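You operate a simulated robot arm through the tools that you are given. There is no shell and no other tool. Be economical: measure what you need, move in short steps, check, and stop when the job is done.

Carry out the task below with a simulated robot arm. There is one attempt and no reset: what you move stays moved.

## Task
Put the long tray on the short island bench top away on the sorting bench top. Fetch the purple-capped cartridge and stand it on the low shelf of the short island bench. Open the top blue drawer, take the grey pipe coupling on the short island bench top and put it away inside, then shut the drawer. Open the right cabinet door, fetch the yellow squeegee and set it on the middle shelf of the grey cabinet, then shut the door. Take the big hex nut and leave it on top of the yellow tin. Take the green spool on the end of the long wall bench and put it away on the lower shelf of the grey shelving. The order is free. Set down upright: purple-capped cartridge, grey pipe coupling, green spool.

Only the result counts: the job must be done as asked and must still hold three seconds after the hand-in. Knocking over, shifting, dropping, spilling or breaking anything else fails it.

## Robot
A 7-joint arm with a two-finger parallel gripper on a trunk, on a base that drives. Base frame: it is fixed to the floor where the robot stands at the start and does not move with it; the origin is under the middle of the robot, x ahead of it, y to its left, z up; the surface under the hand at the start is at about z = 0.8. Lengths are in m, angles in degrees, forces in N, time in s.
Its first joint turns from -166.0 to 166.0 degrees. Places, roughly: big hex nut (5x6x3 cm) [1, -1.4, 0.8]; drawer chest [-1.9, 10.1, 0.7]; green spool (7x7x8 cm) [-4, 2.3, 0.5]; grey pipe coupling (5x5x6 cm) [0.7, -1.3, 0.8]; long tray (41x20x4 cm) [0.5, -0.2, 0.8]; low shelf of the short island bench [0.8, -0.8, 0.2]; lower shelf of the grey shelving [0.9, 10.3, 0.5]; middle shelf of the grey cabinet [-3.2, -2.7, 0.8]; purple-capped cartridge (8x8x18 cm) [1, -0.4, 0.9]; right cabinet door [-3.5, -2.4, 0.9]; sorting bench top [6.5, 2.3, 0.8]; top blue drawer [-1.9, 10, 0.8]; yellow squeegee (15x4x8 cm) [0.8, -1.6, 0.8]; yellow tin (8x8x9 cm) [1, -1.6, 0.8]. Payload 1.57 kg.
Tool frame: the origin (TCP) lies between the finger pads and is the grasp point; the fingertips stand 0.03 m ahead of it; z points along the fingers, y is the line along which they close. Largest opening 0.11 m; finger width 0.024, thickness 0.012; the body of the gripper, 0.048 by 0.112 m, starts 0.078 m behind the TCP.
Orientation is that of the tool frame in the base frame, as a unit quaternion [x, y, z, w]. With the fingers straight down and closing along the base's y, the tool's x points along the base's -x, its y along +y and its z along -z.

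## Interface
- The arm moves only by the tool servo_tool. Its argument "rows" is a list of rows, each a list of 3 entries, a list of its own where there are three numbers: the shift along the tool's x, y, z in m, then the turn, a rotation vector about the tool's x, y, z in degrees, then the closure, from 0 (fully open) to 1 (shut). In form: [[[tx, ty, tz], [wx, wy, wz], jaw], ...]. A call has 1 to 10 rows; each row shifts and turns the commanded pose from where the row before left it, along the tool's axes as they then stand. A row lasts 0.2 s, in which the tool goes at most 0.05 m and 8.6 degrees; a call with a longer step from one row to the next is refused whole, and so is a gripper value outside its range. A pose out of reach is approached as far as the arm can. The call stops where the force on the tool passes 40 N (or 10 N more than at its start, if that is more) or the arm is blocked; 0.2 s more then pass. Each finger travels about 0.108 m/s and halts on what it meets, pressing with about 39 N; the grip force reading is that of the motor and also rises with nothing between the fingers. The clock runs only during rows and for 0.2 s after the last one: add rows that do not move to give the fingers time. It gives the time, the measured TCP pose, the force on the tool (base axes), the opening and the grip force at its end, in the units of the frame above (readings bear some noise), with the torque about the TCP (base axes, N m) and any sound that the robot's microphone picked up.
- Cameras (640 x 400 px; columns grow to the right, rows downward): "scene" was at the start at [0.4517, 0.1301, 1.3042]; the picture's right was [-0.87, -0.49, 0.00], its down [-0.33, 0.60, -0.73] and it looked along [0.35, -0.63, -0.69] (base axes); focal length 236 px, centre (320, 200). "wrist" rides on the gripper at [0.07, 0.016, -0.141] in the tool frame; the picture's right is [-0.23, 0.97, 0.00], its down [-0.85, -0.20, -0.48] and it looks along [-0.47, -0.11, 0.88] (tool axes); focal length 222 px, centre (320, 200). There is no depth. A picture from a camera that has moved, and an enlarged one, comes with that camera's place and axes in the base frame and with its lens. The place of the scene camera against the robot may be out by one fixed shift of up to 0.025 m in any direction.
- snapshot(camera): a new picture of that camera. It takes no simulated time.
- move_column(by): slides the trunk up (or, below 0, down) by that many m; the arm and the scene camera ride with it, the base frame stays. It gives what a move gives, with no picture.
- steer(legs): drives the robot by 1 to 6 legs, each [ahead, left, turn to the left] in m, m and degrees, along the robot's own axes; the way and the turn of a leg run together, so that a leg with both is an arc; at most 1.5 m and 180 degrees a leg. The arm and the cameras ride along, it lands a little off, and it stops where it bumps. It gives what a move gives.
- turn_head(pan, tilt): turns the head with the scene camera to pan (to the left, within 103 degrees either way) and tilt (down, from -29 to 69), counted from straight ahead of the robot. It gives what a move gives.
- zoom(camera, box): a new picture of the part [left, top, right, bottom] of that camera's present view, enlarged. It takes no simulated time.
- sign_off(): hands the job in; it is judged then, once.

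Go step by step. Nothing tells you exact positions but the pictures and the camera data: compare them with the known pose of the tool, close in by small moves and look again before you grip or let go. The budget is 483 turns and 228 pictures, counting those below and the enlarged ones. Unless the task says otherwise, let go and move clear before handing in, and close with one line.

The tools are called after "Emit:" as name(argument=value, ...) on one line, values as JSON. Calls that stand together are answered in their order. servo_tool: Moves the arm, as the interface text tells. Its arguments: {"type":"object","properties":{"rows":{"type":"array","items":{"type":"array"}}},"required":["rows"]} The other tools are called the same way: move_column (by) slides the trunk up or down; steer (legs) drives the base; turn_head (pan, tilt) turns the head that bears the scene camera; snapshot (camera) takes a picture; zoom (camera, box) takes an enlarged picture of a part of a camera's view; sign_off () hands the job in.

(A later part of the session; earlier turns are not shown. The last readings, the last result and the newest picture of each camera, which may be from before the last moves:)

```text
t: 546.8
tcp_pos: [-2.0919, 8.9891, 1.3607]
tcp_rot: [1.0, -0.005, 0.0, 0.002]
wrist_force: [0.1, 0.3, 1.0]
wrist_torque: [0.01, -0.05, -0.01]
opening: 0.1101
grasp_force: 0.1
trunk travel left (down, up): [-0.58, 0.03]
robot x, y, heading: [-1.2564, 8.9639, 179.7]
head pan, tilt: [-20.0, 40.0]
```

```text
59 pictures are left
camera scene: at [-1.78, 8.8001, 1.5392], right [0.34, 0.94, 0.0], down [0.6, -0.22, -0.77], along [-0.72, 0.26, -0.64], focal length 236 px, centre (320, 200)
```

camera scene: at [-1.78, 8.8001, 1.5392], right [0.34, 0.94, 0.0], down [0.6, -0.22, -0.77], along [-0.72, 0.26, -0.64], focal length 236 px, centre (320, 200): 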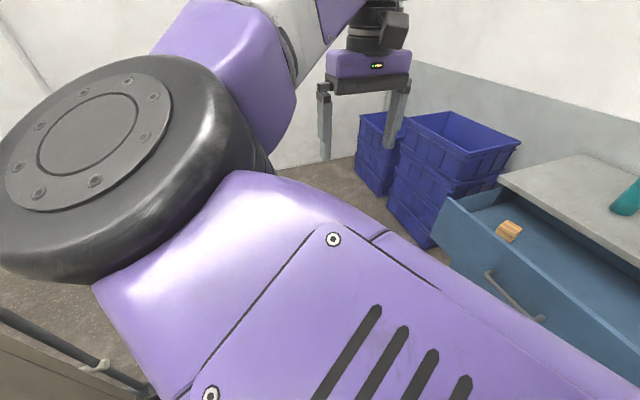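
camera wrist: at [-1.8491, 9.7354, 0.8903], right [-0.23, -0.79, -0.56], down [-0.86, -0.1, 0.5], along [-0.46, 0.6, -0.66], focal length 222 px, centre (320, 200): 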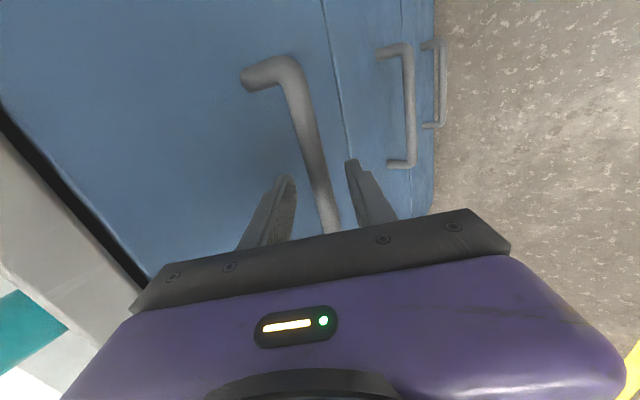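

It flipped once more; the reliable recovery started from a lower hand. I re-pitch, go well down, then raise along the sequence that worked at the shelving.

Emit:
servo_tool(rows=[[[-0.0326, 0, 0], [0, -8.5, 0], 0], [[-0.0326, 0, 0], [0, -8.5, 0], 0], [[-0.0326, 0, 0], [0, -8.5, 0], 0], [[-0.0326, 0, 0], [0, -8.5, 0], 0], [[-0.0326, 0, 0], [0, -8.5, 0], 0], [[-0.0326, 0, 0], [0, -8.5, 0], 0]])

Emit:
servo_tool(rows=[[[0.0327, 0, 0.0375], [0, 0, 0], 0], [[0.0327, 0, 0.0375], [0, 0, 0], 0], [[0.0327, 0, 0.0375], [0, 0, 0], 0], [[0.0327, 0, 0.0375], [0, 0, 0], 0], [[0.0327, 0, 0.0375], [0, 0, 0], 0], [[0.0327, 0, 0.0375], [0, 0, 0], 0], [[0.0327, 0, 0.0375], [0, 0, 0], 0], [[0.0327, 0, 0.0375], [0, 0, 0], 0], [[0.0327, 0, 0.0375], [0, 0, 0], 0], [[0.0327, 0, 0.0375], [0, 0, 0], 0]])

Emit:
snapshot(camera="scene")

```text
t: 548.2
tcp_pos: [-2.2688, 8.9898, 1.4306]
tcp_rot: [0.901, -0.005, -0.433, -0.002]
wrist_force: [0.2, 0.0, -1.0]
wrist_torque: [-0.05, 0.03, 0.03]
opening: 0.1098
grasp_force: 0.1
trunk travel left (down, up): [-0.58, 0.03]
robot x, y, heading: [-1.2567, 8.9666, 179.8]
head pan, tilt: [-20.0, 40.0]
```

```text
t: 550.4
tcp_pos: [-2.3554, 8.9917, 0.9409]
tcp_rot: [0.902, -0.006, -0.432, -0.002]
wrist_force: [0.8, -0.5, 0.3]
wrist_torque: [0.02, 0.0, -0.01]
opening: 0.1098
grasp_force: 0.0
trunk travel left (down, up): [-0.58, 0.03]
robot x, y, heading: [-1.2549, 8.9659, 179.8]
head pan, tilt: [-20.0, 40.0]
```

```text
58 pictures are left
camera scene: at [-1.7797, 8.8001, 1.5394], right [0.34, 0.94, 0.0], down [0.6, -0.22, -0.77], along [-0.72, 0.26, -0.64], focal length 236 px, centre (320, 200)
```

scene: 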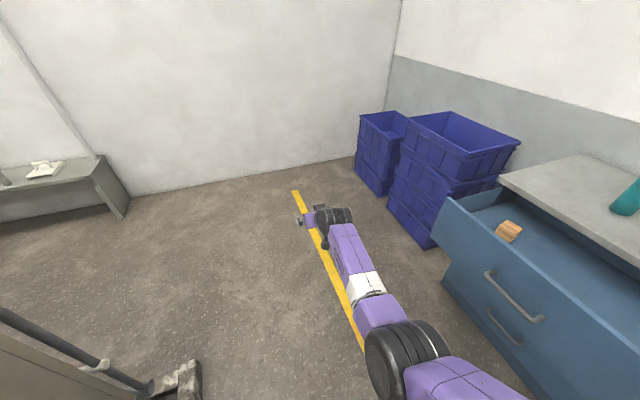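

Emit:
servo_tool(rows=[[[-0.0203, 0, -0.0457], [0, 0, 0], 0], [[-0.0203, 0, -0.0457], [0, 0, 0], 0], [[-0.0203, 0, -0.0457], [0, 0, 0], 0], [[-0.0357, 0, -0.035], [0, 0, 0], 0], [[-0.0357, 0, -0.035], [0, 0, 0], 0], [[-0.0357, 0, -0.035], [0, 0, 0], 0], [[-0.0357, 0, -0.035], [0, 0, 0], 0], [[-0.0357, 0, -0.035], [0, 0, 0], 0], [[-0.0357, 0, -0.035], [0, 0, 0], 0]])

Emit:
servo_tool(rows=[[[-0.0, 0, -0.048], [0, 0, 0], 0], [[0.0326, 0, 0], [0, 8.5, 0], 0], [[0.0326, 0, 0], [0, 8.5, 0], 0], [[0.0326, 0, 0], [0, 8.5, 0], 0], [[0.0326, 0, 0], [0, 8.5, 0], 0], [[0.0326, 0, 0], [0, 8.5, 0], 0], [[0.0326, 0, 0], [0, 8.5, 0], 0]])

Emit:
snapshot(camera="scene")

```text
t: 552.4
tcp_pos: [-2.2567, 8.9918, 1.3729]
tcp_rot: [0.902, -0.005, -0.431, -0.002]
wrist_force: [-0.6, 0.2, -0.5]
wrist_torque: [0.01, -0.03, 0.02]
opening: 0.1101
grasp_force: 0.1
trunk travel left (down, up): [-0.58, 0.03]
robot x, y, heading: [-1.2562, 8.9691, 179.8]
head pan, tilt: [-20.0, 40.0]
```

```text
t: 554.0
tcp_pos: [-2.1488, 8.9966, 1.3562]
tcp_rot: [0.973, -0.019, -0.23, -0.008]
wrist_force: [-0.4, 0.3, -0.4]
wrist_torque: [0.0, -0.04, 0.03]
opening: 0.1101
grasp_force: 0.1
out of reach, approached as far as the arm can: row 2, 3, 4
trunk travel left (down, up): [-0.58, 0.03]
robot x, y, heading: [-1.2555, 8.9678, 179.6]
head pan, tilt: [-20.0, 40.0]
```

```text
57 pictures are left
camera scene: at [-1.7801, 8.8003, 1.5392], right [0.34, 0.94, 0.0], down [0.6, -0.22, -0.77], along [-0.72, 0.26, -0.64], focal length 236 px, centre (320, 200)
```

scene: 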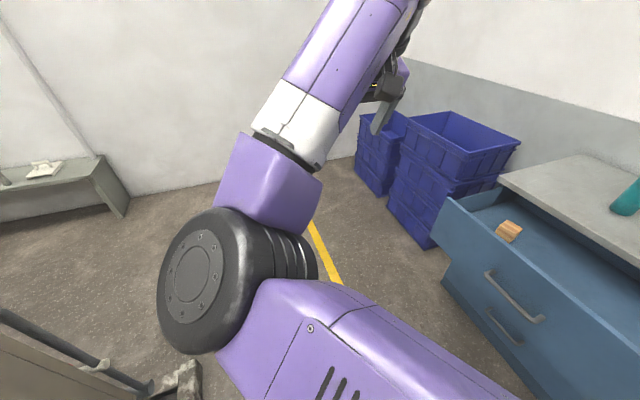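

It flips when the hand is on the centre line; earlier successes had it offset to the right. I go back down, shift the hand 12 cm to the right, and raise again.

Emit:
servo_tool(rows=[[[-0.0326, 0, 0], [0, -8.5, 0], 0], [[-0.0326, 0, 0], [0, -8.5, 0], 0], [[-0.0326, 0, 0], [0, -8.5, 0], 0], [[-0.0326, 0, 0], [0, -8.5, 0], 0], [[-0.0326, 0, 0], [0, -8.5, 0], 0], [[-0.0326, 0, 0], [0, -8.5, 0], 0], [[0, 0, 0.048], [0, 0, 0], 0]])

Emit:
servo_tool(rows=[[[0.0357, 0, 0.035], [0, 0, 0], 0], [[0.0357, 0, 0.035], [0, 0, 0], 0], [[0.0357, 0, 0.035], [0, 0, 0], 0], [[0.0357, 0, 0.035], [0, 0, 0], 0], [[0.0357, 0, 0.035], [0, 0, 0], 0], [[0.0357, 0, 0.035], [0, 0, 0], 0], [[0.0203, 0, 0.0457], [0, 0, 0], 0], [[0.0203, 0, 0.0457], [0, 0, 0], 0], [[0.0203, 0, 0.0457], [0, 0, 0], 0]])

Emit:
servo_tool(rows=[[[0, -0.04, 0], [0, 0, 0], 0], [[0, -0.04, 0], [0, 0, 0], 0], [[0, -0.04, 0], [0, 0, 0], 0], [[-0.0203, 0, -0.0457], [0, 0, 0], 0], [[-0.0203, 0, -0.0457], [0, 0, 0], 0], [[-0.0203, 0, -0.0457], [0, 0, 0], 0], [[-0.0357, 0, -0.035], [0, 0, 0], 0], [[-0.0357, 0, -0.035], [0, 0, 0], 0]])

Emit:
servo_tool(rows=[[[-0.0357, 0, -0.035], [0, 0, 0], 0], [[-0.0357, 0, -0.035], [0, 0, 0], 0], [[-0.0357, 0, -0.035], [0, 0, 0], 0], [[-0.0357, 0, -0.035], [0, 0, 0], 0]])

Emit:
servo_tool(rows=[[[-0.0, 0, -0.048], [0, 0, 0], 0], [[0.0326, 0, 0], [0, 8.5, 0], 0], [[0.0326, 0, 0], [0, 8.5, 0], 0], [[0.0326, 0, 0], [0, 8.5, 0], 0], [[0.0326, 0, 0], [0, 8.5, 0], 0], [[0.0326, 0, 0], [0, 8.5, 0], 0], [[0.0326, 0, 0], [0, 8.5, 0], 0]])

Emit:
snapshot(camera="scene")

```text
t: 555.6
tcp_pos: [-2.3201, 9.0029, 1.486]
tcp_rot: [0.778, -0.014, -0.628, -0.016]
wrist_force: [0.2, -1.2, -0.2]
wrist_torque: [0.02, 0.02, -0.01]
opening: 0.1101
grasp_force: 0.1
trunk travel left (down, up): [-0.58, 0.03]
robot x, y, heading: [-1.2589, 8.9645, 179.7]
head pan, tilt: [-20.0, 40.0]
```

```text
t: 557.6
tcp_pos: [-2.5049, 9.0096, 1.1822]
tcp_rot: [0.777, -0.014, -0.629, -0.015]
wrist_force: [0.2, -0.3, -0.8]
wrist_torque: [-0.02, 0.0, -0.03]
opening: 0.1099
grasp_force: 0.1
out of reach, approached as far as the arm can: row 7, 8, 9
trunk travel left (down, up): [-0.58, 0.03]
robot x, y, heading: [-1.2585, 8.9699, 179.8]
head pan, tilt: [-20.0, 40.0]
```

```text
t: 559.4
tcp_pos: [-2.3171, 9.1158, 1.3515]
tcp_rot: [0.779, -0.014, -0.626, -0.016]
wrist_force: [0.2, 0.6, -1.1]
wrist_torque: [-0.02, 0.03, -0.02]
opening: 0.11
grasp_force: 0.1
out of reach, approached as far as the arm can: row 2, 3
trunk travel left (down, up): [-0.58, 0.03]
robot x, y, heading: [-1.2544, 8.9665, 179.8]
head pan, tilt: [-20.0, 40.0]
```

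```text
t: 560.4
tcp_pos: [-2.2114, 9.109, 1.522]
tcp_rot: [0.778, -0.014, -0.627, -0.016]
wrist_force: [0.4, -0.4, -0.3]
wrist_torque: [0.01, -0.01, 0.0]
opening: 0.11
grasp_force: 0.1
trunk travel left (down, up): [-0.58, 0.03]
robot x, y, heading: [-1.2536, 8.9663, 179.6]
head pan, tilt: [-20.0, 40.0]
```

```text
t: 562.0
tcp_pos: [-2.0595, 9.1045, 1.3744]
tcp_rot: [0.973, -0.02, -0.23, -0.009]
wrist_force: [0.0, 0.3, 0.0]
wrist_torque: [0.02, -0.01, -0.01]
opening: 0.1097
grasp_force: 0.1
trunk travel left (down, up): [-0.58, 0.03]
robot x, y, heading: [-1.2561, 8.9653, 180.0]
head pan, tilt: [-20.0, 40.0]
```

```text
56 pictures are left
camera scene: at [-1.7801, 8.8001, 1.5392], right [0.34, 0.94, 0.0], down [0.6, -0.22, -0.77], along [-0.72, 0.26, -0.64], focal length 236 px, centre (320, 200)
```

scene: 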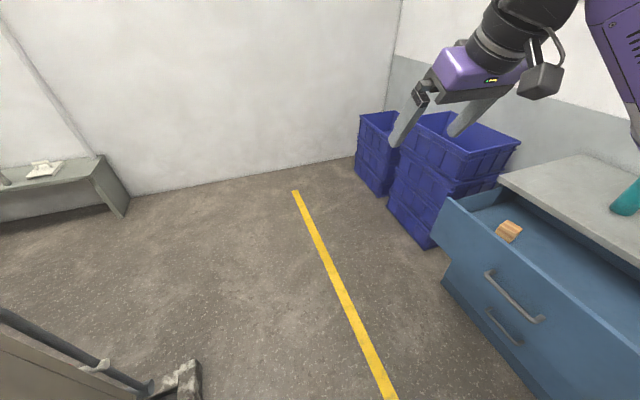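

That worked. I finish straightening the tool (27° left).

Emit:
servo_tool(rows=[[[0.0326, 0, 0], [0, 8.5, 0], 0], [[0.0326, 0, 0], [0, 8.5, 0], 0], [[0.0326, 0, 0], [0, 8.5, 0], 0], [[0, 0, 0], [0, 1, -2], 0], [[-0.04, 0, 0], [0, 0, 0], 0], [[-0.03, 0, 0], [0, 0, 0], 0]])

Emit:
turn_head(pan=90, tilt=25)

Emit:
snapshot(camera="scene")

```text
t: 563.4
tcp_pos: [-2.0366, 9.1027, 1.3447]
tcp_rot: [1.0, -0.003, -0.002, -0.005]
wrist_force: [0.2, 0.5, 0.2]
wrist_torque: [0.01, 0.03, -0.02]
opening: 0.11
grasp_force: 0.1
trunk travel left (down, up): [-0.58, 0.03]
robot x, y, heading: [-1.2592, 8.9686, 179.8]
head pan, tilt: [-20.0, 40.0]
```

```text
t: 565.3
tcp_pos: [-2.0369, 9.1025, 1.3447]
tcp_rot: [1.0, -0.004, -0.002, -0.004]
wrist_force: [0.0, 0.0, 0.2]
wrist_torque: [-0.01, 0.0, 0.01]
opening: 0.1103
grasp_force: 0.1
trunk travel left (down, up): [-0.58, 0.03]
robot x, y, heading: [-1.2561, 8.9632, 179.9]
head pan, tilt: [90.0, 25.0]
```

```text
55 pictures are left
camera scene: at [-1.7005, 8.6788, 1.5626], right [-1.0, 0.0, 0.0], down [0.0, 0.42, -0.91], along [0.0, -0.91, -0.42], focal length 236 px, centre (320, 200)
```

scene: 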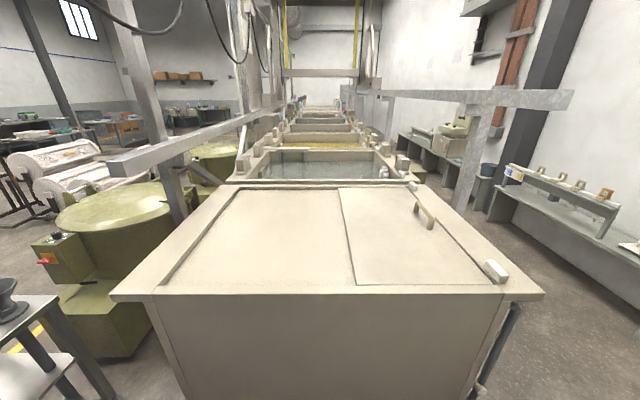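

The arm is back in its home posture. I drive east along the corridor and turn south to look down the yellow line.

Emit:
steer(legs=[[0, -0.33, 0], [-1.45, 0, 0], [-0.35, 0, 0], [0, 0, 90]])

Emit:
turn_head(pan=0, tilt=20)

Emit:
snapshot(camera="scene")

```text
t: 580.0
tcp_pos: [0.42, 8.5177, 1.3449]
tcp_rot: [0.706, 0.708, -0.004, -0.002]
wrist_force: [-0.3, -1.1, -0.2]
wrist_torque: [0.0, 0.0, 0.03]
opening: 0.1102
grasp_force: 0.1
trunk travel left (down, up): [-0.58, 0.03]
robot x, y, heading: [0.5487, 9.2963, -89.7]
head pan, tilt: [90.0, 25.0]
```

```text
t: 581.6
tcp_pos: [0.4204, 8.5173, 1.3448]
tcp_rot: [0.706, 0.708, -0.004, -0.002]
wrist_force: [0.0, -0.8, -0.2]
wrist_torque: [-0.01, 0.0, 0.01]
opening: 0.1102
grasp_force: 0.0
trunk travel left (down, up): [-0.58, 0.03]
robot x, y, heading: [0.5472, 9.2995, -89.8]
head pan, tilt: [0.0, 20.0]
```

```text
54 pictures are left
camera scene: at [0.7365, 8.7819, 1.5707], right [-1.0, -0.01, 0.0], down [0.0, 0.34, -0.94], along [0.01, -0.94, -0.34], focal length 236 px, centre (320, 200)
```

scene: 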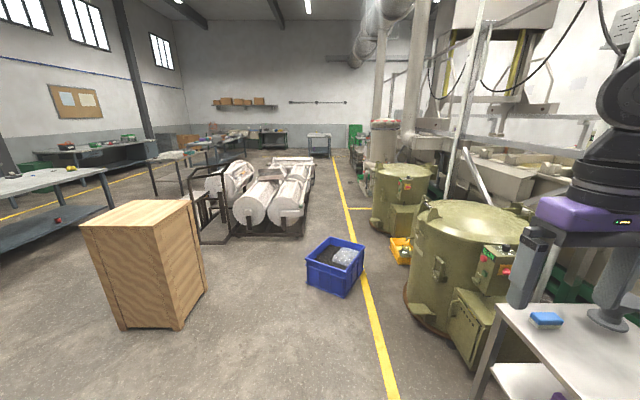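

The yellow-line lane is too narrow between the tub and barrel, but the lane east of the conveyors (x ≈ 3) looks free. I drive there in stages.

Emit:
steer(legs=[[1.3, 0, 0], [0, 1.3, 0], [0, 1.25, 0]])

Emit:
snapshot(camera="scene")

```text
t: 600.2
tcp_pos: [2.9845, 7.2397, 1.3454]
tcp_rot: [0.708, 0.706, -0.004, -0.002]
wrist_force: [-0.7, -0.6, 0.1]
wrist_torque: [0.01, -0.01, 0.0]
opening: 0.11
grasp_force: 0.0
trunk travel left (down, up): [-0.58, 0.03]
robot x, y, heading: [3.1147, 8.0199, -89.5]
head pan, tilt: [0.0, 20.0]
```

```text
53 pictures are left
camera scene: at [3.3009, 7.5026, 1.5707], right [-1.0, 0.0, 0.0], down [0.0, 0.34, -0.94], along [0.0, -0.94, -0.34], focal length 236 px, centre (320, 200)
```

scene: 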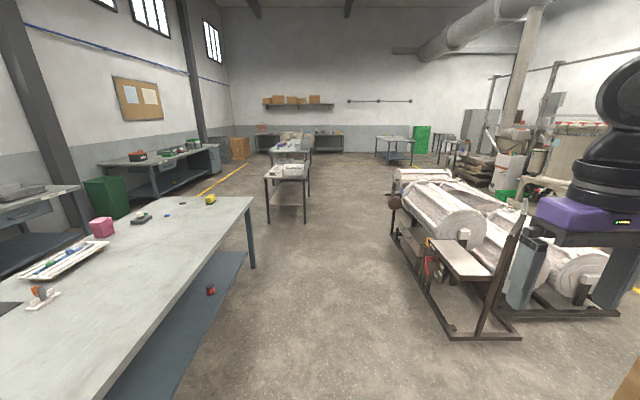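

The lane at x ≈ 2.95 is clear to the south. I drive down it.

Emit:
steer(legs=[[1.45, -0.15, 0], [1.5, 0, -0.5], [1.5, 0, 0], [1.5, 0, 0], [1.3, -0.3, 0]])

Emit:
snapshot(camera="scene")

```text
t: 634.9
tcp_pos: [2.3119, 0.0025, 1.3439]
tcp_rot: [0.721, 0.693, -0.003, -0.001]
wrist_force: [0.1, -0.5, 0.1]
wrist_torque: [0.0, 0.0, 0.0]
opening: 0.1103
grasp_force: 0.1
trunk travel left (down, up): [-0.58, 0.03]
robot x, y, heading: [2.4712, 0.7775, -91.9]
head pan, tilt: [0.0, 20.0]
```

```text
52 pictures are left
camera scene: at [2.6381, 0.2524, 1.5707], right [-1.0, 0.04, 0.0], down [0.01, 0.34, -0.94], along [-0.03, -0.94, -0.34], focal length 236 px, centre (320, 200)
```

scene: 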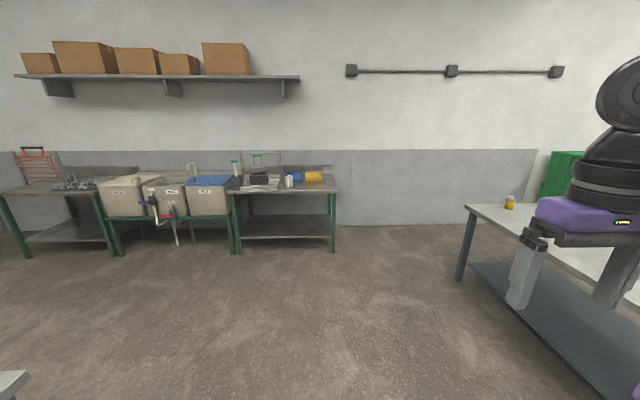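

I turn to face the island and move to the coupling, which is at about (0.72, −1.33).

Emit:
steer(legs=[[0, 0, -88.1], [0, 1.2, 0], [0, 1.03, 0], [0.78, 0, 0]])

Emit:
move_column(by=-0.2)

Emit:
turn_head(pan=0, tilt=50)

Emit:
snapshot(camera="scene")

Emit:
snapshot(camera="wrist")

```text
t: 653.5
tcp_pos: [0.8941, -1.3072, 1.3451]
tcp_rot: [1.0, -0.008, -0.002, -0.004]
wrist_force: [0.0, -0.3, -0.2]
wrist_torque: [-0.01, -0.02, 0.01]
opening: 0.11
grasp_force: 0.2
trunk travel left (down, up): [-0.58, 0.03]
robot x, y, heading: [1.6719, -1.4476, 179.4]
head pan, tilt: [0.0, 20.0]
```

```text
t: 655.6
tcp_pos: [0.8936, -1.3067, 1.1449]
tcp_rot: [1.0, -0.007, -0.002, -0.003]
wrist_force: [0.0, 0.1, 0.5]
wrist_torque: [-0.01, 0.03, 0.01]
opening: 0.1098
grasp_force: 0.1
trunk travel left (down, up): [-0.38, 0.23]
robot x, y, heading: [1.6691, -1.4501, 179.2]
head pan, tilt: [0.0, 20.0]
```

```text
t: 656.6
tcp_pos: [0.8935, -1.3079, 1.1435]
tcp_rot: [1.0, -0.008, -0.002, -0.004]
wrist_force: [1.0, 0.1, 0.2]
wrist_torque: [-0.01, -0.03, 0.02]
opening: 0.1098
grasp_force: 0.1
trunk travel left (down, up): [-0.38, 0.23]
robot x, y, heading: [1.6723, -1.4512, 179.4]
head pan, tilt: [0.0, 50.0]
```

```text
51 pictures are left
camera scene: at [1.1502, -1.6419, 1.3252], right [0.01, 1.0, 0.0], down [0.77, -0.01, -0.64], along [-0.64, 0.01, -0.77], focal length 236 px, centre (320, 200)
```

scene: 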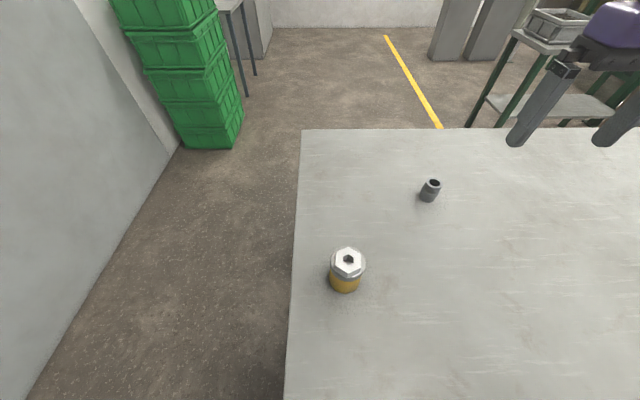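

```text
50 pictures are left
camera wrist: at [0.9644, -1.3268, 1.2854], right [-0.24, -0.97, -0.01], down [-0.85, 0.21, 0.48], along [-0.47, 0.12, -0.88], focal length 222 px, centre (320, 200)
```

wrist: 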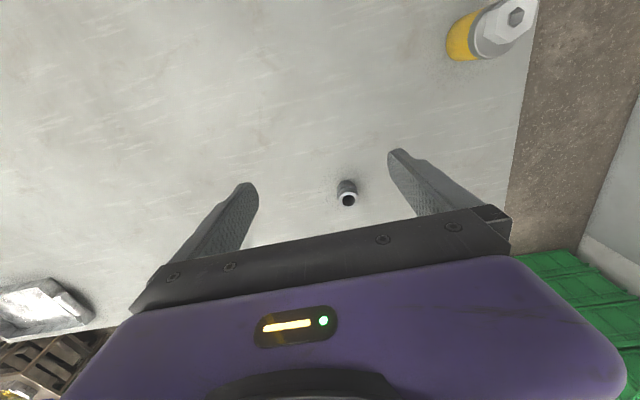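

The coupling is at (0.732, −1.330). I move over it and descend.

Emit:
servo_tool(rows=[[[-0.0405, 0.0055, 0], [0, 0, 0], 0], [[-0.0405, 0.0055, 0], [0, 0, 0], 0], [[-0.0405, 0.0055, 0], [0, 0, 0], 0], [[-0.0405, 0.0055, 0], [0, 0, 0], 0], [[0, 0, 0.045], [0, 0, 0], 0], [[0, 0, 0.045], [0, 0, 0], 0], [[0, 0, 0.045], [0, 0, 0], 0], [[0, 0, 0.045], [0, 0, 0], 0]])

Emit:
snapshot(camera="wrist")

```text
t: 658.4
tcp_pos: [0.7293, -1.3242, 0.9657]
tcp_rot: [1.0, -0.009, -0.003, -0.005]
wrist_force: [-0.3, 0.6, 0.1]
wrist_torque: [-0.04, -0.01, -0.03]
opening: 0.1098
grasp_force: 0.1
trunk travel left (down, up): [-0.38, 0.23]
robot x, y, heading: [1.671, -1.4502, 179.4]
head pan, tilt: [0.0, 50.0]
```

```text
49 pictures are left
camera wrist: at [0.8015, -1.3438, 1.106], right [-0.24, -0.97, -0.01], down [-0.85, 0.21, 0.48], along [-0.47, 0.12, -0.87], focal length 222 px, centre (320, 200)
```

wrist: 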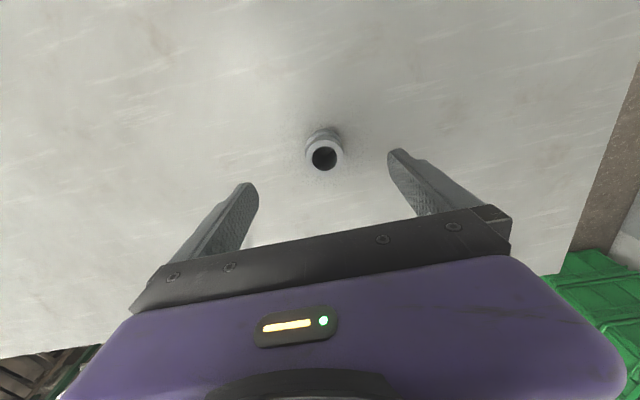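

Emit:
servo_tool(rows=[[[-0.002, 0.005, 0.04], [0, 0, 0], 0], [[0, 0, 0.04], [0, 0, 0], 0], [[0, 0, 0.04], [0, 0, 0], 0], [[0, 0, 0.004], [0, 0, 0], 0]])

Emit:
snapshot(camera="wrist")

```text
t: 659.4
tcp_pos: [0.7296, -1.3297, 0.8403]
tcp_rot: [1.0, -0.008, -0.001, -0.003]
wrist_force: [-0.3, 0.4, -0.1]
wrist_torque: [-0.02, 0.04, -0.01]
opening: 0.11
grasp_force: 0.0
trunk travel left (down, up): [-0.38, 0.23]
robot x, y, heading: [1.6705, -1.4487, 179.2]
head pan, tilt: [0.0, 50.0]
```

```text
48 pictures are left
camera wrist: at [0.7992, -1.3494, 0.9812], right [-0.24, -0.97, -0.01], down [-0.85, 0.21, 0.48], along [-0.47, 0.12, -0.88], focal length 222 px, centre (320, 200)
```

wrist: 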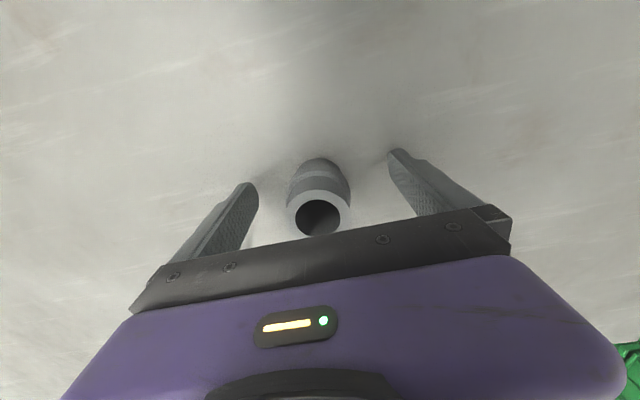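

The coupling is centred between the fingers. I close and lift.

Emit:
servo_tool(rows=[[[0, 0, 0], [0, 0, 0], 0.4], [[0, 0, 0], [0, 0, 0], 0.55], [[0, 0, 0], [0, 0, 0], 1], [[0, 0, 0], [0, 0, 0], 1], [[0, 0, 0], [0, 0, 0], 1]])

Emit:
servo_tool(rows=[[[0, 0, -0.02], [0, 0, 0], 1], [[0, 0, -0.04], [0, 0, 0], 1], [[0, 0, -0.045], [0, 0, 0], 1], [[0.02, 0, -0.045], [0, 0, 0], 1], [[0.04, 0, -0.025], [0, 0, 0], 1], [[0.045, 0, -0.02], [0, 0, 0], 1], [[0.045, 0, -0.02], [0, 0, 0], 1]])

Emit:
snapshot(camera="wrist")

```text
t: 660.6
tcp_pos: [0.7286, -1.3303, 0.8408]
tcp_rot: [1.0, -0.008, -0.002, -0.003]
wrist_force: [0.6, 0.5, -0.2]
wrist_torque: [0.0, -0.01, -0.02]
opening: 0.0463
grasp_force: 38.6
trunk travel left (down, up): [-0.38, 0.23]
robot x, y, heading: [1.673, -1.4508, 179.5]
head pan, tilt: [0.0, 50.0]
```

```text
t: 662.2
tcp_pos: [0.8803, -1.3345, 1.0558]
tcp_rot: [1.0, -0.009, -0.001, -0.004]
wrist_force: [-0.1, -0.8, -0.7]
wrist_torque: [0.04, 0.0, 0.01]
opening: 0.0463
grasp_force: 39.1
trunk travel left (down, up): [-0.38, 0.23]
robot x, y, heading: [1.6727, -1.4482, 179.2]
head pan, tilt: [0.0, 50.0]
```

```text
47 pictures are left
camera wrist: at [0.9497, -1.3532, 1.1952], right [-0.24, -0.97, -0.01], down [-0.85, 0.21, 0.48], along [-0.47, 0.12, -0.88], focal length 222 px, centre (320, 200)
```

wrist: 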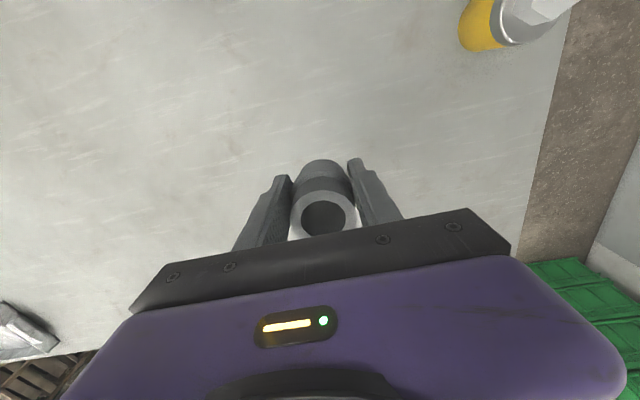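

The coupling is held upright. I raise it and drive back the same way to the drawer chest.

Emit:
move_column(by=0.18)

Emit:
steer(legs=[[-0.8, 0, 0], [0, -1.2, 0], [0, -1.03, 0], [0, 0, -89.2], [1.35, -0.46, 0]])

Emit:
turn_head(pan=0, tilt=20)

Emit:
snapshot(camera="scene")

```text
t: 664.2
tcp_pos: [0.878, -1.3346, 1.2347]
tcp_rot: [1.0, -0.008, -0.001, -0.004]
wrist_force: [0.2, -0.3, -0.6]
wrist_torque: [0.0, 0.02, -0.01]
opening: 0.0464
grasp_force: 39.4
trunk travel left (down, up): [-0.56, 0.05]
robot x, y, heading: [1.6748, -1.4522, 179.3]
head pan, tilt: [0.0, 50.0]
```

```text
t: 689.5
tcp_pos: [3.1223, 2.9028, 1.2353]
tcp_rot: [-0.701, 0.713, -0.001, 0.004]
wrist_force: [-0.5, 0.2, -0.5]
wrist_torque: [-0.01, 0.03, 0.04]
opening: 0.046
grasp_force: 38.9
trunk travel left (down, up): [-0.56, 0.05]
robot x, y, heading: [3.0024, 2.1145, 89.3]
head pan, tilt: [0.0, 50.0]
```

```text
t: 690.5
tcp_pos: [3.123, 2.9032, 1.2352]
tcp_rot: [-0.701, 0.713, -0.001, 0.004]
wrist_force: [-0.3, 0.5, -0.6]
wrist_torque: [-0.03, -0.01, -0.03]
opening: 0.0461
grasp_force: 38.6
trunk travel left (down, up): [-0.56, 0.05]
robot x, y, heading: [3.0022, 2.1083, 89.4]
head pan, tilt: [0.0, 20.0]
```

```text
46 pictures are left
camera scene: at [2.7955, 2.6351, 1.5506], right [1.0, -0.01, 0.0], down [0.0, -0.34, -0.94], along [0.01, 0.94, -0.34], focal length 236 px, centre (320, 200)
```

scene: 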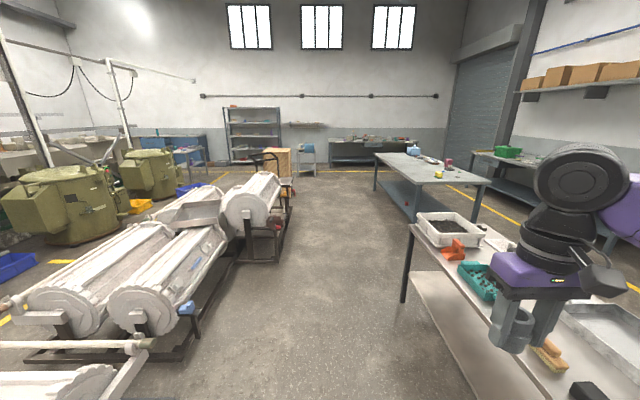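

The lane is clear. I continue north, turn west before the toolbox cart, and go back into the corridor.

Emit:
steer(legs=[[1.45, 0.03, 0.6], [1.5, 0, 0], [1.5, 0, 0], [1.18, 0, 0], [0, 0, 90]])

Emit:
snapshot(camera="scene")

```text
t: 721.1
tcp_pos: [2.2762, 7.8464, 1.2342]
tcp_rot: [1.0, -0.012, -0.001, -0.003]
wrist_force: [-0.9, -0.4, -1.2]
wrist_torque: [0.03, 0.01, 0.0]
opening: 0.046
grasp_force: 39.2
trunk travel left (down, up): [-0.56, 0.05]
robot x, y, heading: [3.0664, 7.7224, 178.9]
head pan, tilt: [0.0, 20.0]
```

```text
45 pictures are left
camera scene: at [2.5277, 7.5353, 1.5507], right [0.02, 1.0, 0.0], down [0.34, -0.01, -0.94], along [-0.94, 0.02, -0.34], focal length 236 px, centre (320, 200)
```

scene: 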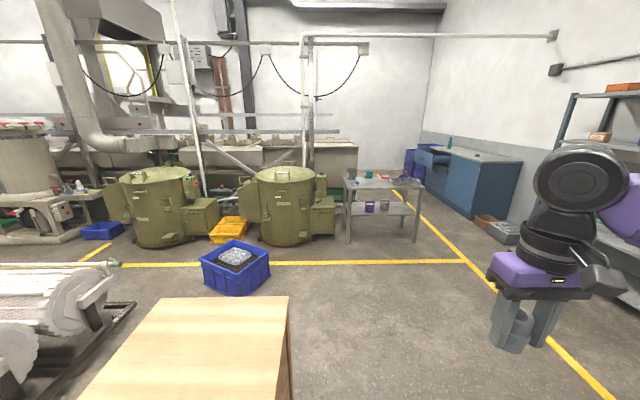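

Emit:
steer(legs=[[0, -0.32, 0.8], [1.25, 0, 0], [1.2, 0, 0], [0, -1.28, 0], [0.9, 0, 0], [0.95, 0, 0]])

Emit:
turn_head(pan=-45, tilt=40)

Emit:
snapshot(camera="scene")

```text
t: 749.7
tcp_pos: [-2.0193, 9.44, 1.2341]
tcp_rot: [1.0, -0.005, -0.001, -0.003]
wrist_force: [0.4, 0.5, -0.1]
wrist_torque: [0.02, 0.0, -0.01]
opening: 0.0464
grasp_force: 38.8
trunk travel left (down, up): [-0.56, 0.05]
robot x, y, heading: [-1.2251, 9.3268, 179.8]
head pan, tilt: [0.0, 20.0]
```

```text
t: 750.8
tcp_pos: [-2.0189, 9.4406, 1.2349]
tcp_rot: [1.0, -0.005, -0.002, -0.003]
wrist_force: [0.0, 0.1, 0.0]
wrist_torque: [-0.01, -0.01, -0.01]
opening: 0.0464
grasp_force: 39.4
trunk travel left (down, up): [-0.56, 0.05]
robot x, y, heading: [-1.2262, 9.3289, 179.6]
head pan, tilt: [-45.0, 40.0]
```

```text
44 pictures are left
camera scene: at [-1.7286, 9.1947, 1.5193], right [0.71, 0.7, 0.0], down [0.45, -0.46, -0.77], along [-0.54, 0.54, -0.64], focal length 236 px, centre (320, 200)
```

scene: 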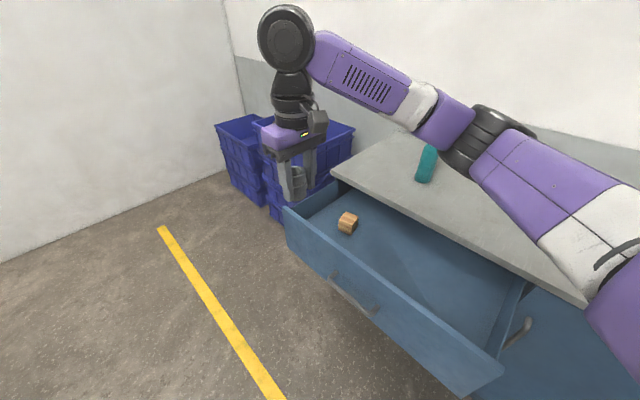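

The drawer is open with the block at (−2.18, 9.83). I move the coupling over free drawer floor at about (−1.90, 9.71).

Emit:
servo_tool(rows=[[[0.017, -0.0393, 0], [0, 0, 0], 1], [[0.017, -0.0393, 0], [0, 0, 0], 1], [[0.017, -0.0393, 0], [0, 0, 0], 1], [[0.017, -0.0393, 0], [0, 0, 0], 1], [[0.017, -0.0393, 0], [0, 0, 0], 1], [[0.017, -0.0393, 0], [0, 0, 0], 1], [[0.017, -0.0393, 0], [0, 0, 0], 1]])

Emit:
servo_tool(rows=[[[0, 0, 0.045], [0, 0, 0], 1], [[0, 0, 0.045], [0, 0, 0], 1], [[0, 0, 0.045], [0, 0, 0], 1], [[0, 0, 0.045], [0, 0, 0], 1], [[0, 0, 0.045], [0, 0, 0], 1]])

Emit:
snapshot(camera="scene")

Emit:
snapshot(camera="wrist")

```text
t: 752.4
tcp_pos: [-1.8988, 9.7158, 1.2364]
tcp_rot: [1.0, -0.004, -0.002, -0.003]
wrist_force: [-0.1, 0.3, 0.0]
wrist_torque: [0.02, -0.05, 0.02]
opening: 0.0461
grasp_force: 38.1
trunk travel left (down, up): [-0.56, 0.05]
robot x, y, heading: [-1.2237, 9.3278, 179.6]
head pan, tilt: [-45.0, 40.0]
```

```text
t: 753.6
tcp_pos: [-1.8984, 9.7171, 1.0107]
tcp_rot: [1.0, -0.004, -0.002, -0.005]
wrist_force: [-0.5, -0.3, 0.4]
wrist_torque: [-0.02, 0.04, -0.01]
opening: 0.0463
grasp_force: 38.3
trunk travel left (down, up): [-0.56, 0.05]
robot x, y, heading: [-1.2213, 9.331, 179.7]
head pan, tilt: [-45.0, 40.0]
```

```text
43 pictures are left
camera scene: at [-1.7283, 9.1949, 1.5195], right [0.71, 0.7, 0.0], down [0.45, -0.46, -0.77], along [-0.54, 0.54, -0.64], focal length 236 px, centre (320, 200)
```

scene: 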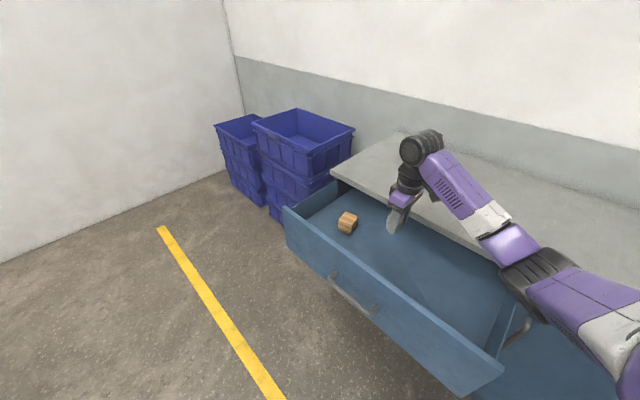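

```text
42 pictures are left
camera wrist: at [-1.8273, 9.6982, 1.1518], right [-0.24, -0.97, -0.01], down [-0.85, 0.2, 0.48], along [-0.47, 0.12, -0.88], focal length 222 px, centre (320, 200)
```

wrist: 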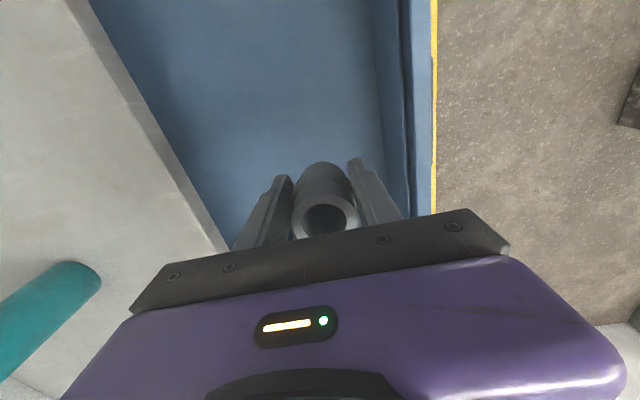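

The elbow is close above the counter edge. To reduce its sideways bulge, I move the base 20 cm south while reaching further, and look again.

Emit:
servo_tool(rows=[[[0, 0, -0.04], [0, 0, 0], 1], [[0, 0, -0.04], [0, 0, 0], 1]])

Emit:
steer(legs=[[-0.04, 0.2, 0]])

Emit:
servo_tool(rows=[[[-0.008, -0.0436, 0], [0, 0, 0], 1], [[-0.008, -0.0436, 0], [0, 0, 0], 1], [[-0.008, -0.0436, 0], [0, 0, 0], 1], [[-0.008, -0.0436, 0], [0, 0, 0], 1], [[-0.008, -0.0436, 0], [0, 0, 0], 1], [[0, 0, 0.045], [0, 0, 0], 1], [[0, 0, 0.045], [0, 0, 0], 1]])

Emit:
turn_head(pan=-75, tilt=40)

Emit:
snapshot(camera="scene")

```text
t: 754.2
tcp_pos: [-1.8982, 9.7165, 1.0908]
tcp_rot: [1.0, -0.004, -0.002, -0.004]
wrist_force: [-0.1, 0.0, -0.9]
wrist_torque: [0.02, -0.05, -0.02]
opening: 0.0459
grasp_force: 39.1
trunk travel left (down, up): [-0.56, 0.05]
robot x, y, heading: [-1.225, 9.3278, 179.3]
head pan, tilt: [-45.0, 40.0]
```

```text
t: 755.8
tcp_pos: [-1.8582, 9.5157, 1.0915]
tcp_rot: [1.0, -0.006, -0.002, -0.003]
wrist_force: [0.0, -0.5, -1.5]
wrist_torque: [0.0, 0.02, -0.02]
opening: 0.0463
grasp_force: 39.4
trunk travel left (down, up): [-0.56, 0.05]
robot x, y, heading: [-1.1833, 9.1293, 179.7]
head pan, tilt: [-45.0, 40.0]
```

```text
t: 757.4
tcp_pos: [-1.89, 9.7236, 1.0072]
tcp_rot: [1.0, -0.005, -0.002, -0.005]
wrist_force: [-0.8, -0.5, 0.6]
wrist_torque: [0.0, -0.02, -0.02]
opening: 0.0461
grasp_force: 39.2
out of reach, approached as far as the arm can: row 6, 7
trunk travel left (down, up): [-0.56, 0.05]
robot x, y, heading: [-1.188, 9.1286, 180.0]
head pan, tilt: [-45.0, 40.0]
```

```text
t: 758.4
tcp_pos: [-1.8903, 9.7232, 1.0058]
tcp_rot: [1.0, -0.005, -0.002, -0.004]
wrist_force: [0.0, -0.6, 0.0]
wrist_torque: [-0.02, 0.0, 0.02]
opening: 0.0462
grasp_force: 38.8
trunk travel left (down, up): [-0.56, 0.05]
robot x, y, heading: [-1.1861, 9.1273, 179.7]
head pan, tilt: [-75.0, 40.0]
```

```text
41 pictures are left
camera scene: at [-1.6514, 9.0153, 1.5193], right [0.97, 0.25, 0.0], down [0.16, -0.62, -0.77], along [-0.19, 0.74, -0.64], focal length 236 px, centre (320, 200)
```

scene: 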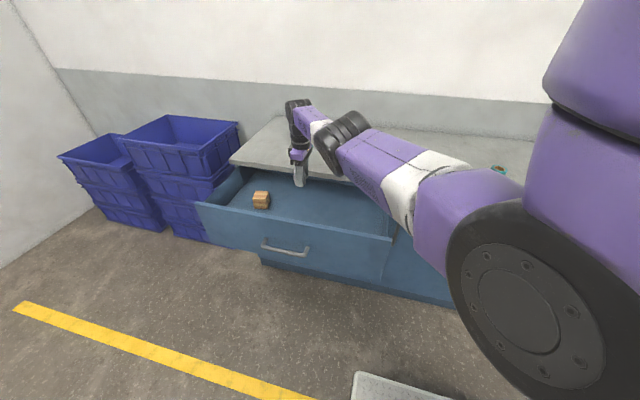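

Now the elbow is high and in line. I lower with the trunk instead, keeping this posture.

Emit:
move_column(by=-0.19)

Emit:
snapshot(camera="wrist")

Emit:
snapshot(camera="scene")

```text
t: 760.5
tcp_pos: [-1.8906, 9.7234, 0.8175]
tcp_rot: [1.0, -0.004, -0.002, -0.004]
wrist_force: [-1.1, -0.4, -1.2]
wrist_torque: [0.03, 0.0, 0.02]
opening: 0.0463
grasp_force: 39.3
trunk travel left (down, up): [-0.37, 0.24]
robot x, y, heading: [-1.1856, 9.1298, 179.7]
head pan, tilt: [-75.0, 40.0]
```

```text
40 pictures are left
camera wrist: at [-1.8193, 9.705, 0.9573], right [-0.24, -0.97, -0.01], down [-0.85, 0.2, 0.48], along [-0.47, 0.12, -0.88], focal length 222 px, centre (320, 200)
```

wrist: 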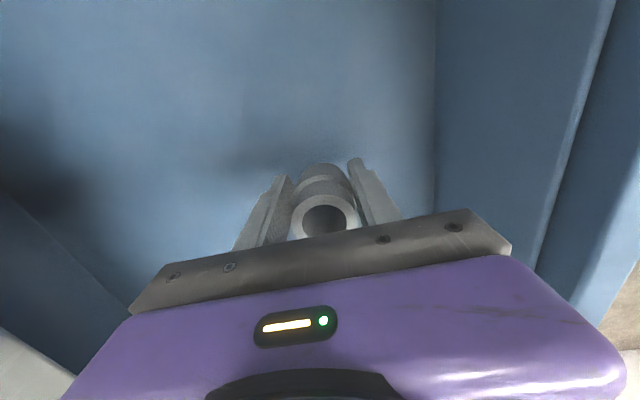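

```text
39 pictures are left
camera scene: at [-1.6513, 9.0153, 1.3293], right [0.97, 0.25, 0.0], down [0.16, -0.62, -0.77], along [-0.19, 0.74, -0.64], focal length 236 px, centre (320, 200)
```

scene: 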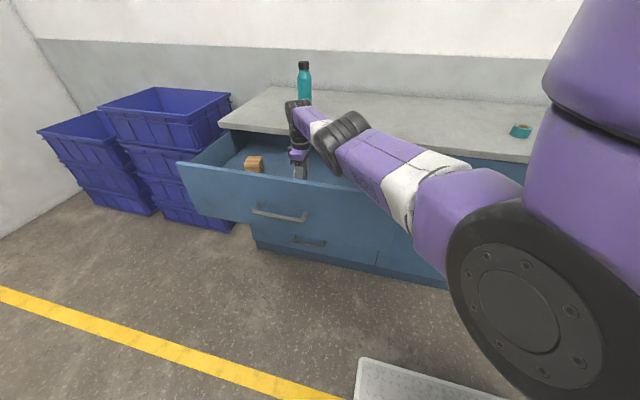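

The drawer floor is near z 0.71; the coupling's bottom is at 0.776. I lower a bit more by trunk, then in millimetre steps by arm.

Emit:
move_column(by=-0.04)

Emit:
servo_tool(rows=[[[0, 0, 0.005], [0, 0, 0], 1], [[0, 0, 0.005], [0, 0, 0], 1]])

Emit:
servo_tool(rows=[[[0, 0, 0.004], [0, 0, 0], 1]])

Emit:
servo_tool(rows=[[[0, 0, 0.004], [0, 0, 0], 1]])

Emit:
servo_tool(rows=[[[0, 0, 0.004], [0, 0, 0], 1]])

```text
t: 761.3
tcp_pos: [-1.8916, 9.7244, 0.7811]
tcp_rot: [1.0, -0.005, -0.005, -0.006]
wrist_force: [2.0, 0.3, 28.8]
wrist_torque: [-0.41, 0.28, 0.0]
opening: 0.0461
grasp_force: 39.2
trunk travel left (down, up): [-0.33, 0.28]
robot x, y, heading: [-1.1834, 9.1307, 179.9]
head pan, tilt: [-75.0, 40.0]
```

```text
t: 761.8
tcp_pos: [-1.8937, 9.7244, 0.7757]
tcp_rot: [1.0, -0.004, -0.005, -0.008]
wrist_force: [1.5, 1.1, 10.4]
wrist_torque: [-0.18, 0.04, -0.02]
opening: 0.0461
grasp_force: 39.2
trunk travel left (down, up): [-0.33, 0.28]
robot x, y, heading: [-1.1886, 9.1261, 179.5]
head pan, tilt: [-75.0, 40.0]
stopped in row 2: the force on the tool passed its limit at 44 N (the readings are from after the stop); the commanded pose is now the measured one
```

```text
t: 762.2
tcp_pos: [-1.8927, 9.7261, 0.7759]
tcp_rot: [1.0, -0.004, -0.006, -0.01]
wrist_force: [3.5, -0.6, 37.4]
wrist_torque: [-0.98, -0.3, 0.06]
opening: 0.0461
grasp_force: 39.1
trunk travel left (down, up): [-0.33, 0.28]
robot x, y, heading: [-1.1886, 9.1256, 179.9]
head pan, tilt: [-75.0, 40.0]
```

```text
t: 762.6
tcp_pos: [-1.8932, 9.7275, 0.7759]
tcp_rot: [1.0, -0.004, -0.007, -0.013]
wrist_force: [5.0, 1.2, 13.5]
wrist_torque: [-0.37, -0.21, 0.15]
opening: 0.0463
grasp_force: 39.1
trunk travel left (down, up): [-0.33, 0.28]
robot x, y, heading: [-1.1879, 9.1277, 180.0]
head pan, tilt: [-75.0, 40.0]
stopped in row 1: the force on the tool passed its limit at 50 N (the readings are from after the stop); the commanded pose is now the measured one
```

```text
t: 763.1
tcp_pos: [-1.8922, 9.7293, 0.7767]
tcp_rot: [1.0, -0.005, -0.009, -0.014]
wrist_force: [5.6, 1.5, 11.2]
wrist_torque: [-0.36, -0.26, 0.17]
opening: 0.046
grasp_force: 38.7
trunk travel left (down, up): [-0.33, 0.28]
robot x, y, heading: [-1.1872, 9.1292, 179.5]
head pan, tilt: [-75.0, 40.0]
stopped in row 1: the force on the tool passed its limit at 41 N (the readings are from after the stop); the commanded pose is now the measured one
```

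Contact with the drawer floor. I ease up, release, and rise.

Emit:
servo_tool(rows=[[[0, 0, -0.0015], [0, 0, 0], 1], [[0, 0, 0], [0, 0, 0], 0.5], [[0, 0, 0], [0, 0, 0], 0.3], [[0, 0, 0], [0, 0, 0], 0.1], [[0, 0, 0], [0, 0, 0], 0]])

Emit:
snapshot(camera="wrist")

```text
t: 764.3
tcp_pos: [-1.8913, 9.7278, 0.7764]
tcp_rot: [1.0, -0.004, -0.008, -0.014]
wrist_force: [5.6, 0.0, 15.1]
wrist_torque: [-0.96, -0.3, 0.33]
opening: 0.1099
grasp_force: 0.0
trunk travel left (down, up): [-0.33, 0.28]
robot x, y, heading: [-1.186, 9.1252, 179.7]
head pan, tilt: [-75.0, 40.0]
```

```text
38 pictures are left
camera wrist: at [-1.8198, 9.7068, 0.9163], right [-0.24, -0.97, -0.02], down [-0.85, 0.19, 0.5], along [-0.48, 0.14, -0.87], focal length 222 px, centre (320, 200)
```

wrist: 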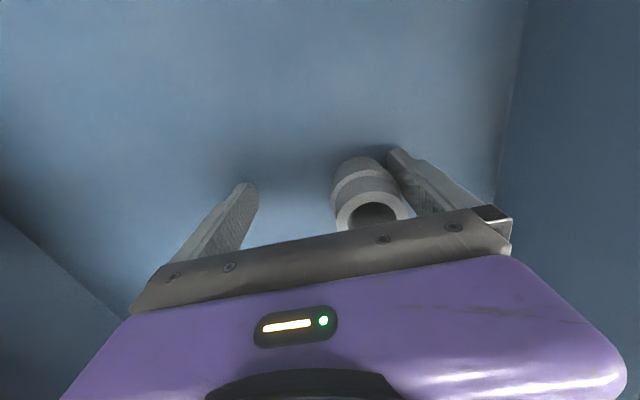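

Emit:
servo_tool(rows=[[[0, 0, -0.003], [0, 0, 0], 0], [[0, -0.0, -0.005], [0, 0, 0], 0]])

Emit:
snapshot(camera="wrist")

```text
t: 764.9
tcp_pos: [-1.8929, 9.7265, 0.7833]
tcp_rot: [1.0, -0.004, -0.008, -0.013]
wrist_force: [-0.1, -0.1, 0.1]
wrist_torque: [-0.02, 0.01, 0.08]
opening: 0.1102
grasp_force: 0.1
trunk travel left (down, up): [-0.33, 0.28]
robot x, y, heading: [-1.186, 9.1266, 179.4]
head pan, tilt: [-75.0, 40.0]
```

```text
37 pictures are left
camera wrist: at [-1.8203, 9.7065, 0.9224], right [-0.24, -0.97, -0.02], down [-0.85, 0.19, 0.5], along [-0.48, 0.13, -0.87], focal length 222 px, centre (320, 200)
```

wrist: 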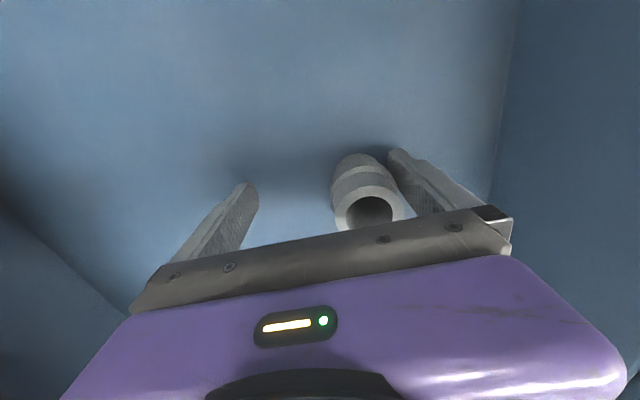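

The force is gone and the coupling stands upright near the right finger. I centre the hand on it, then rise.

Emit:
servo_tool(rows=[[[0, 0.015, 0], [0, 0, 0], 0], [[0, 0, -0.03], [0, 0, 0], 0], [[0, 0, -0.045], [0, 0, 0], 0], [[0, 0, -0.045], [0, 0, 0], 0]])

Emit:
snapshot(camera="wrist")

```text
t: 765.9
tcp_pos: [-1.8904, 9.709, 0.9049]
tcp_rot: [1.0, -0.004, -0.007, -0.012]
wrist_force: [-0.5, 0.1, 0.4]
wrist_torque: [-0.02, 0.0, 0.02]
opening: 0.11
grasp_force: 0.1
trunk travel left (down, up): [-0.33, 0.28]
robot x, y, heading: [-1.1872, 9.1278, 179.7]
head pan, tilt: [-75.0, 40.0]
```

```text
36 pictures are left
camera wrist: at [-1.8181, 9.6879, 1.0439], right [-0.24, -0.97, -0.02], down [-0.85, 0.19, 0.5], along [-0.48, 0.14, -0.87], focal length 222 px, centre (320, 200)
```

wrist: 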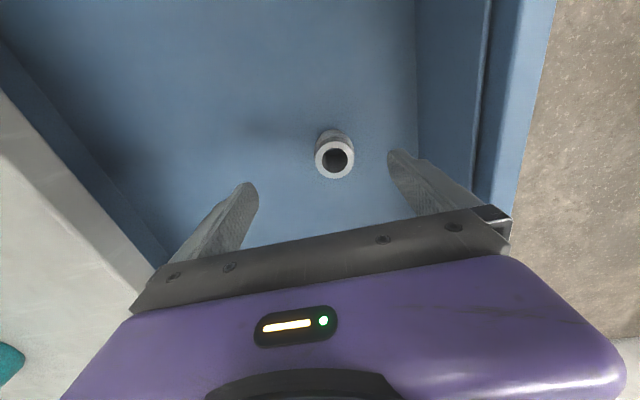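

The coupling stands upright inside the drawer. Now I bring the closed fingers in front of the drawer face, right of the handle, to push it shut.

Emit:
servo_tool(rows=[[[0, 0, -0.045], [0, 0, 0], 1], [[0, 0, -0.03], [0, 0, 0], 1], [[0.022, 0.043, 0], [0, 0, 0], 1], [[0.022, 0.043, 0], [0, 0, 0], 1], [[0.022, 0.043, 0], [0, 0, 0], 1], [[0.022, 0.043, 0], [0, 0, 0], 1], [[0.022, 0.043, 0], [0, 0, 0], 1]])

Emit:
snapshot(camera="wrist")

```text
t: 767.5
tcp_pos: [-1.7817, 9.4907, 0.971]
tcp_rot: [1.0, -0.004, -0.008, -0.012]
wrist_force: [0.1, -0.4, 0.0]
wrist_torque: [0.03, -0.01, 0.0]
opening: 0.0001
grasp_force: 21.2
trunk travel left (down, up): [-0.33, 0.28]
robot x, y, heading: [-1.1864, 9.1275, 179.4]
head pan, tilt: [-75.0, 40.0]
```

```text
35 pictures are left
camera wrist: at [-1.7095, 9.4707, 1.1108], right [-0.24, -0.97, -0.02], down [-0.85, 0.2, 0.5], along [-0.48, 0.14, -0.87], focal length 222 px, centre (320, 200)
```

wrist: 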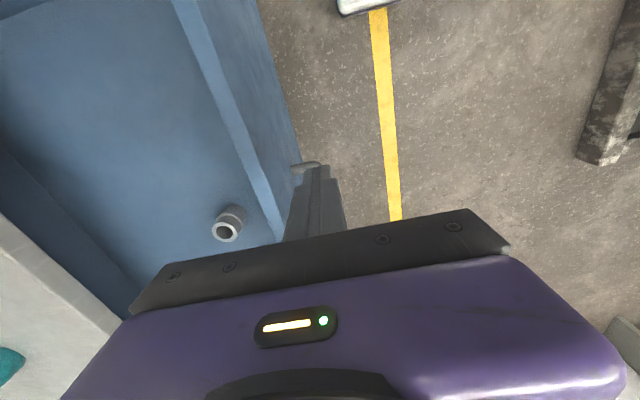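

Emit:
servo_tool(rows=[[[0.01, 0, 0.045], [0, 0, 0], 1], [[0, 0, 0.045], [0, 0, 0], 1], [[0, 0, 0.04], [0, 0, 0], 1]])

Emit:
steer(legs=[[0, -0.2, 0]])

Emit:
snapshot(camera="scene")

```text
t: 768.3
tcp_pos: [-1.7738, 9.4959, 0.8409]
tcp_rot: [1.0, -0.003, -0.008, -0.012]
wrist_force: [-0.2, -0.8, -0.1]
wrist_torque: [0.0, 0.02, -0.02]
opening: 0.0
grasp_force: 21.2
trunk travel left (down, up): [-0.33, 0.28]
robot x, y, heading: [-1.185, 9.1263, 179.5]
head pan, tilt: [-75.0, 40.0]
```

```text
t: 769.9
tcp_pos: [-1.7716, 9.6973, 0.8417]
tcp_rot: [1.0, -0.005, -0.007, -0.014]
wrist_force: [0.4, -0.2, -0.5]
wrist_torque: [0.0, 0.02, -0.01]
opening: 0.0
grasp_force: 21.7
trunk travel left (down, up): [-0.33, 0.28]
robot x, y, heading: [-1.1848, 9.3299, 179.5]
head pan, tilt: [-75.0, 40.0]
```

```text
34 pictures are left
camera scene: at [-1.65, 9.2173, 1.2893], right [0.97, 0.25, 0.0], down [0.16, -0.62, -0.77], along [-0.19, 0.74, -0.64], focal length 236 px, centre (320, 200)
```

scene: 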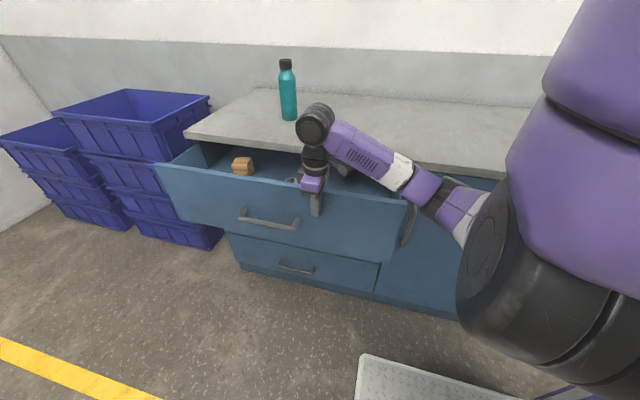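

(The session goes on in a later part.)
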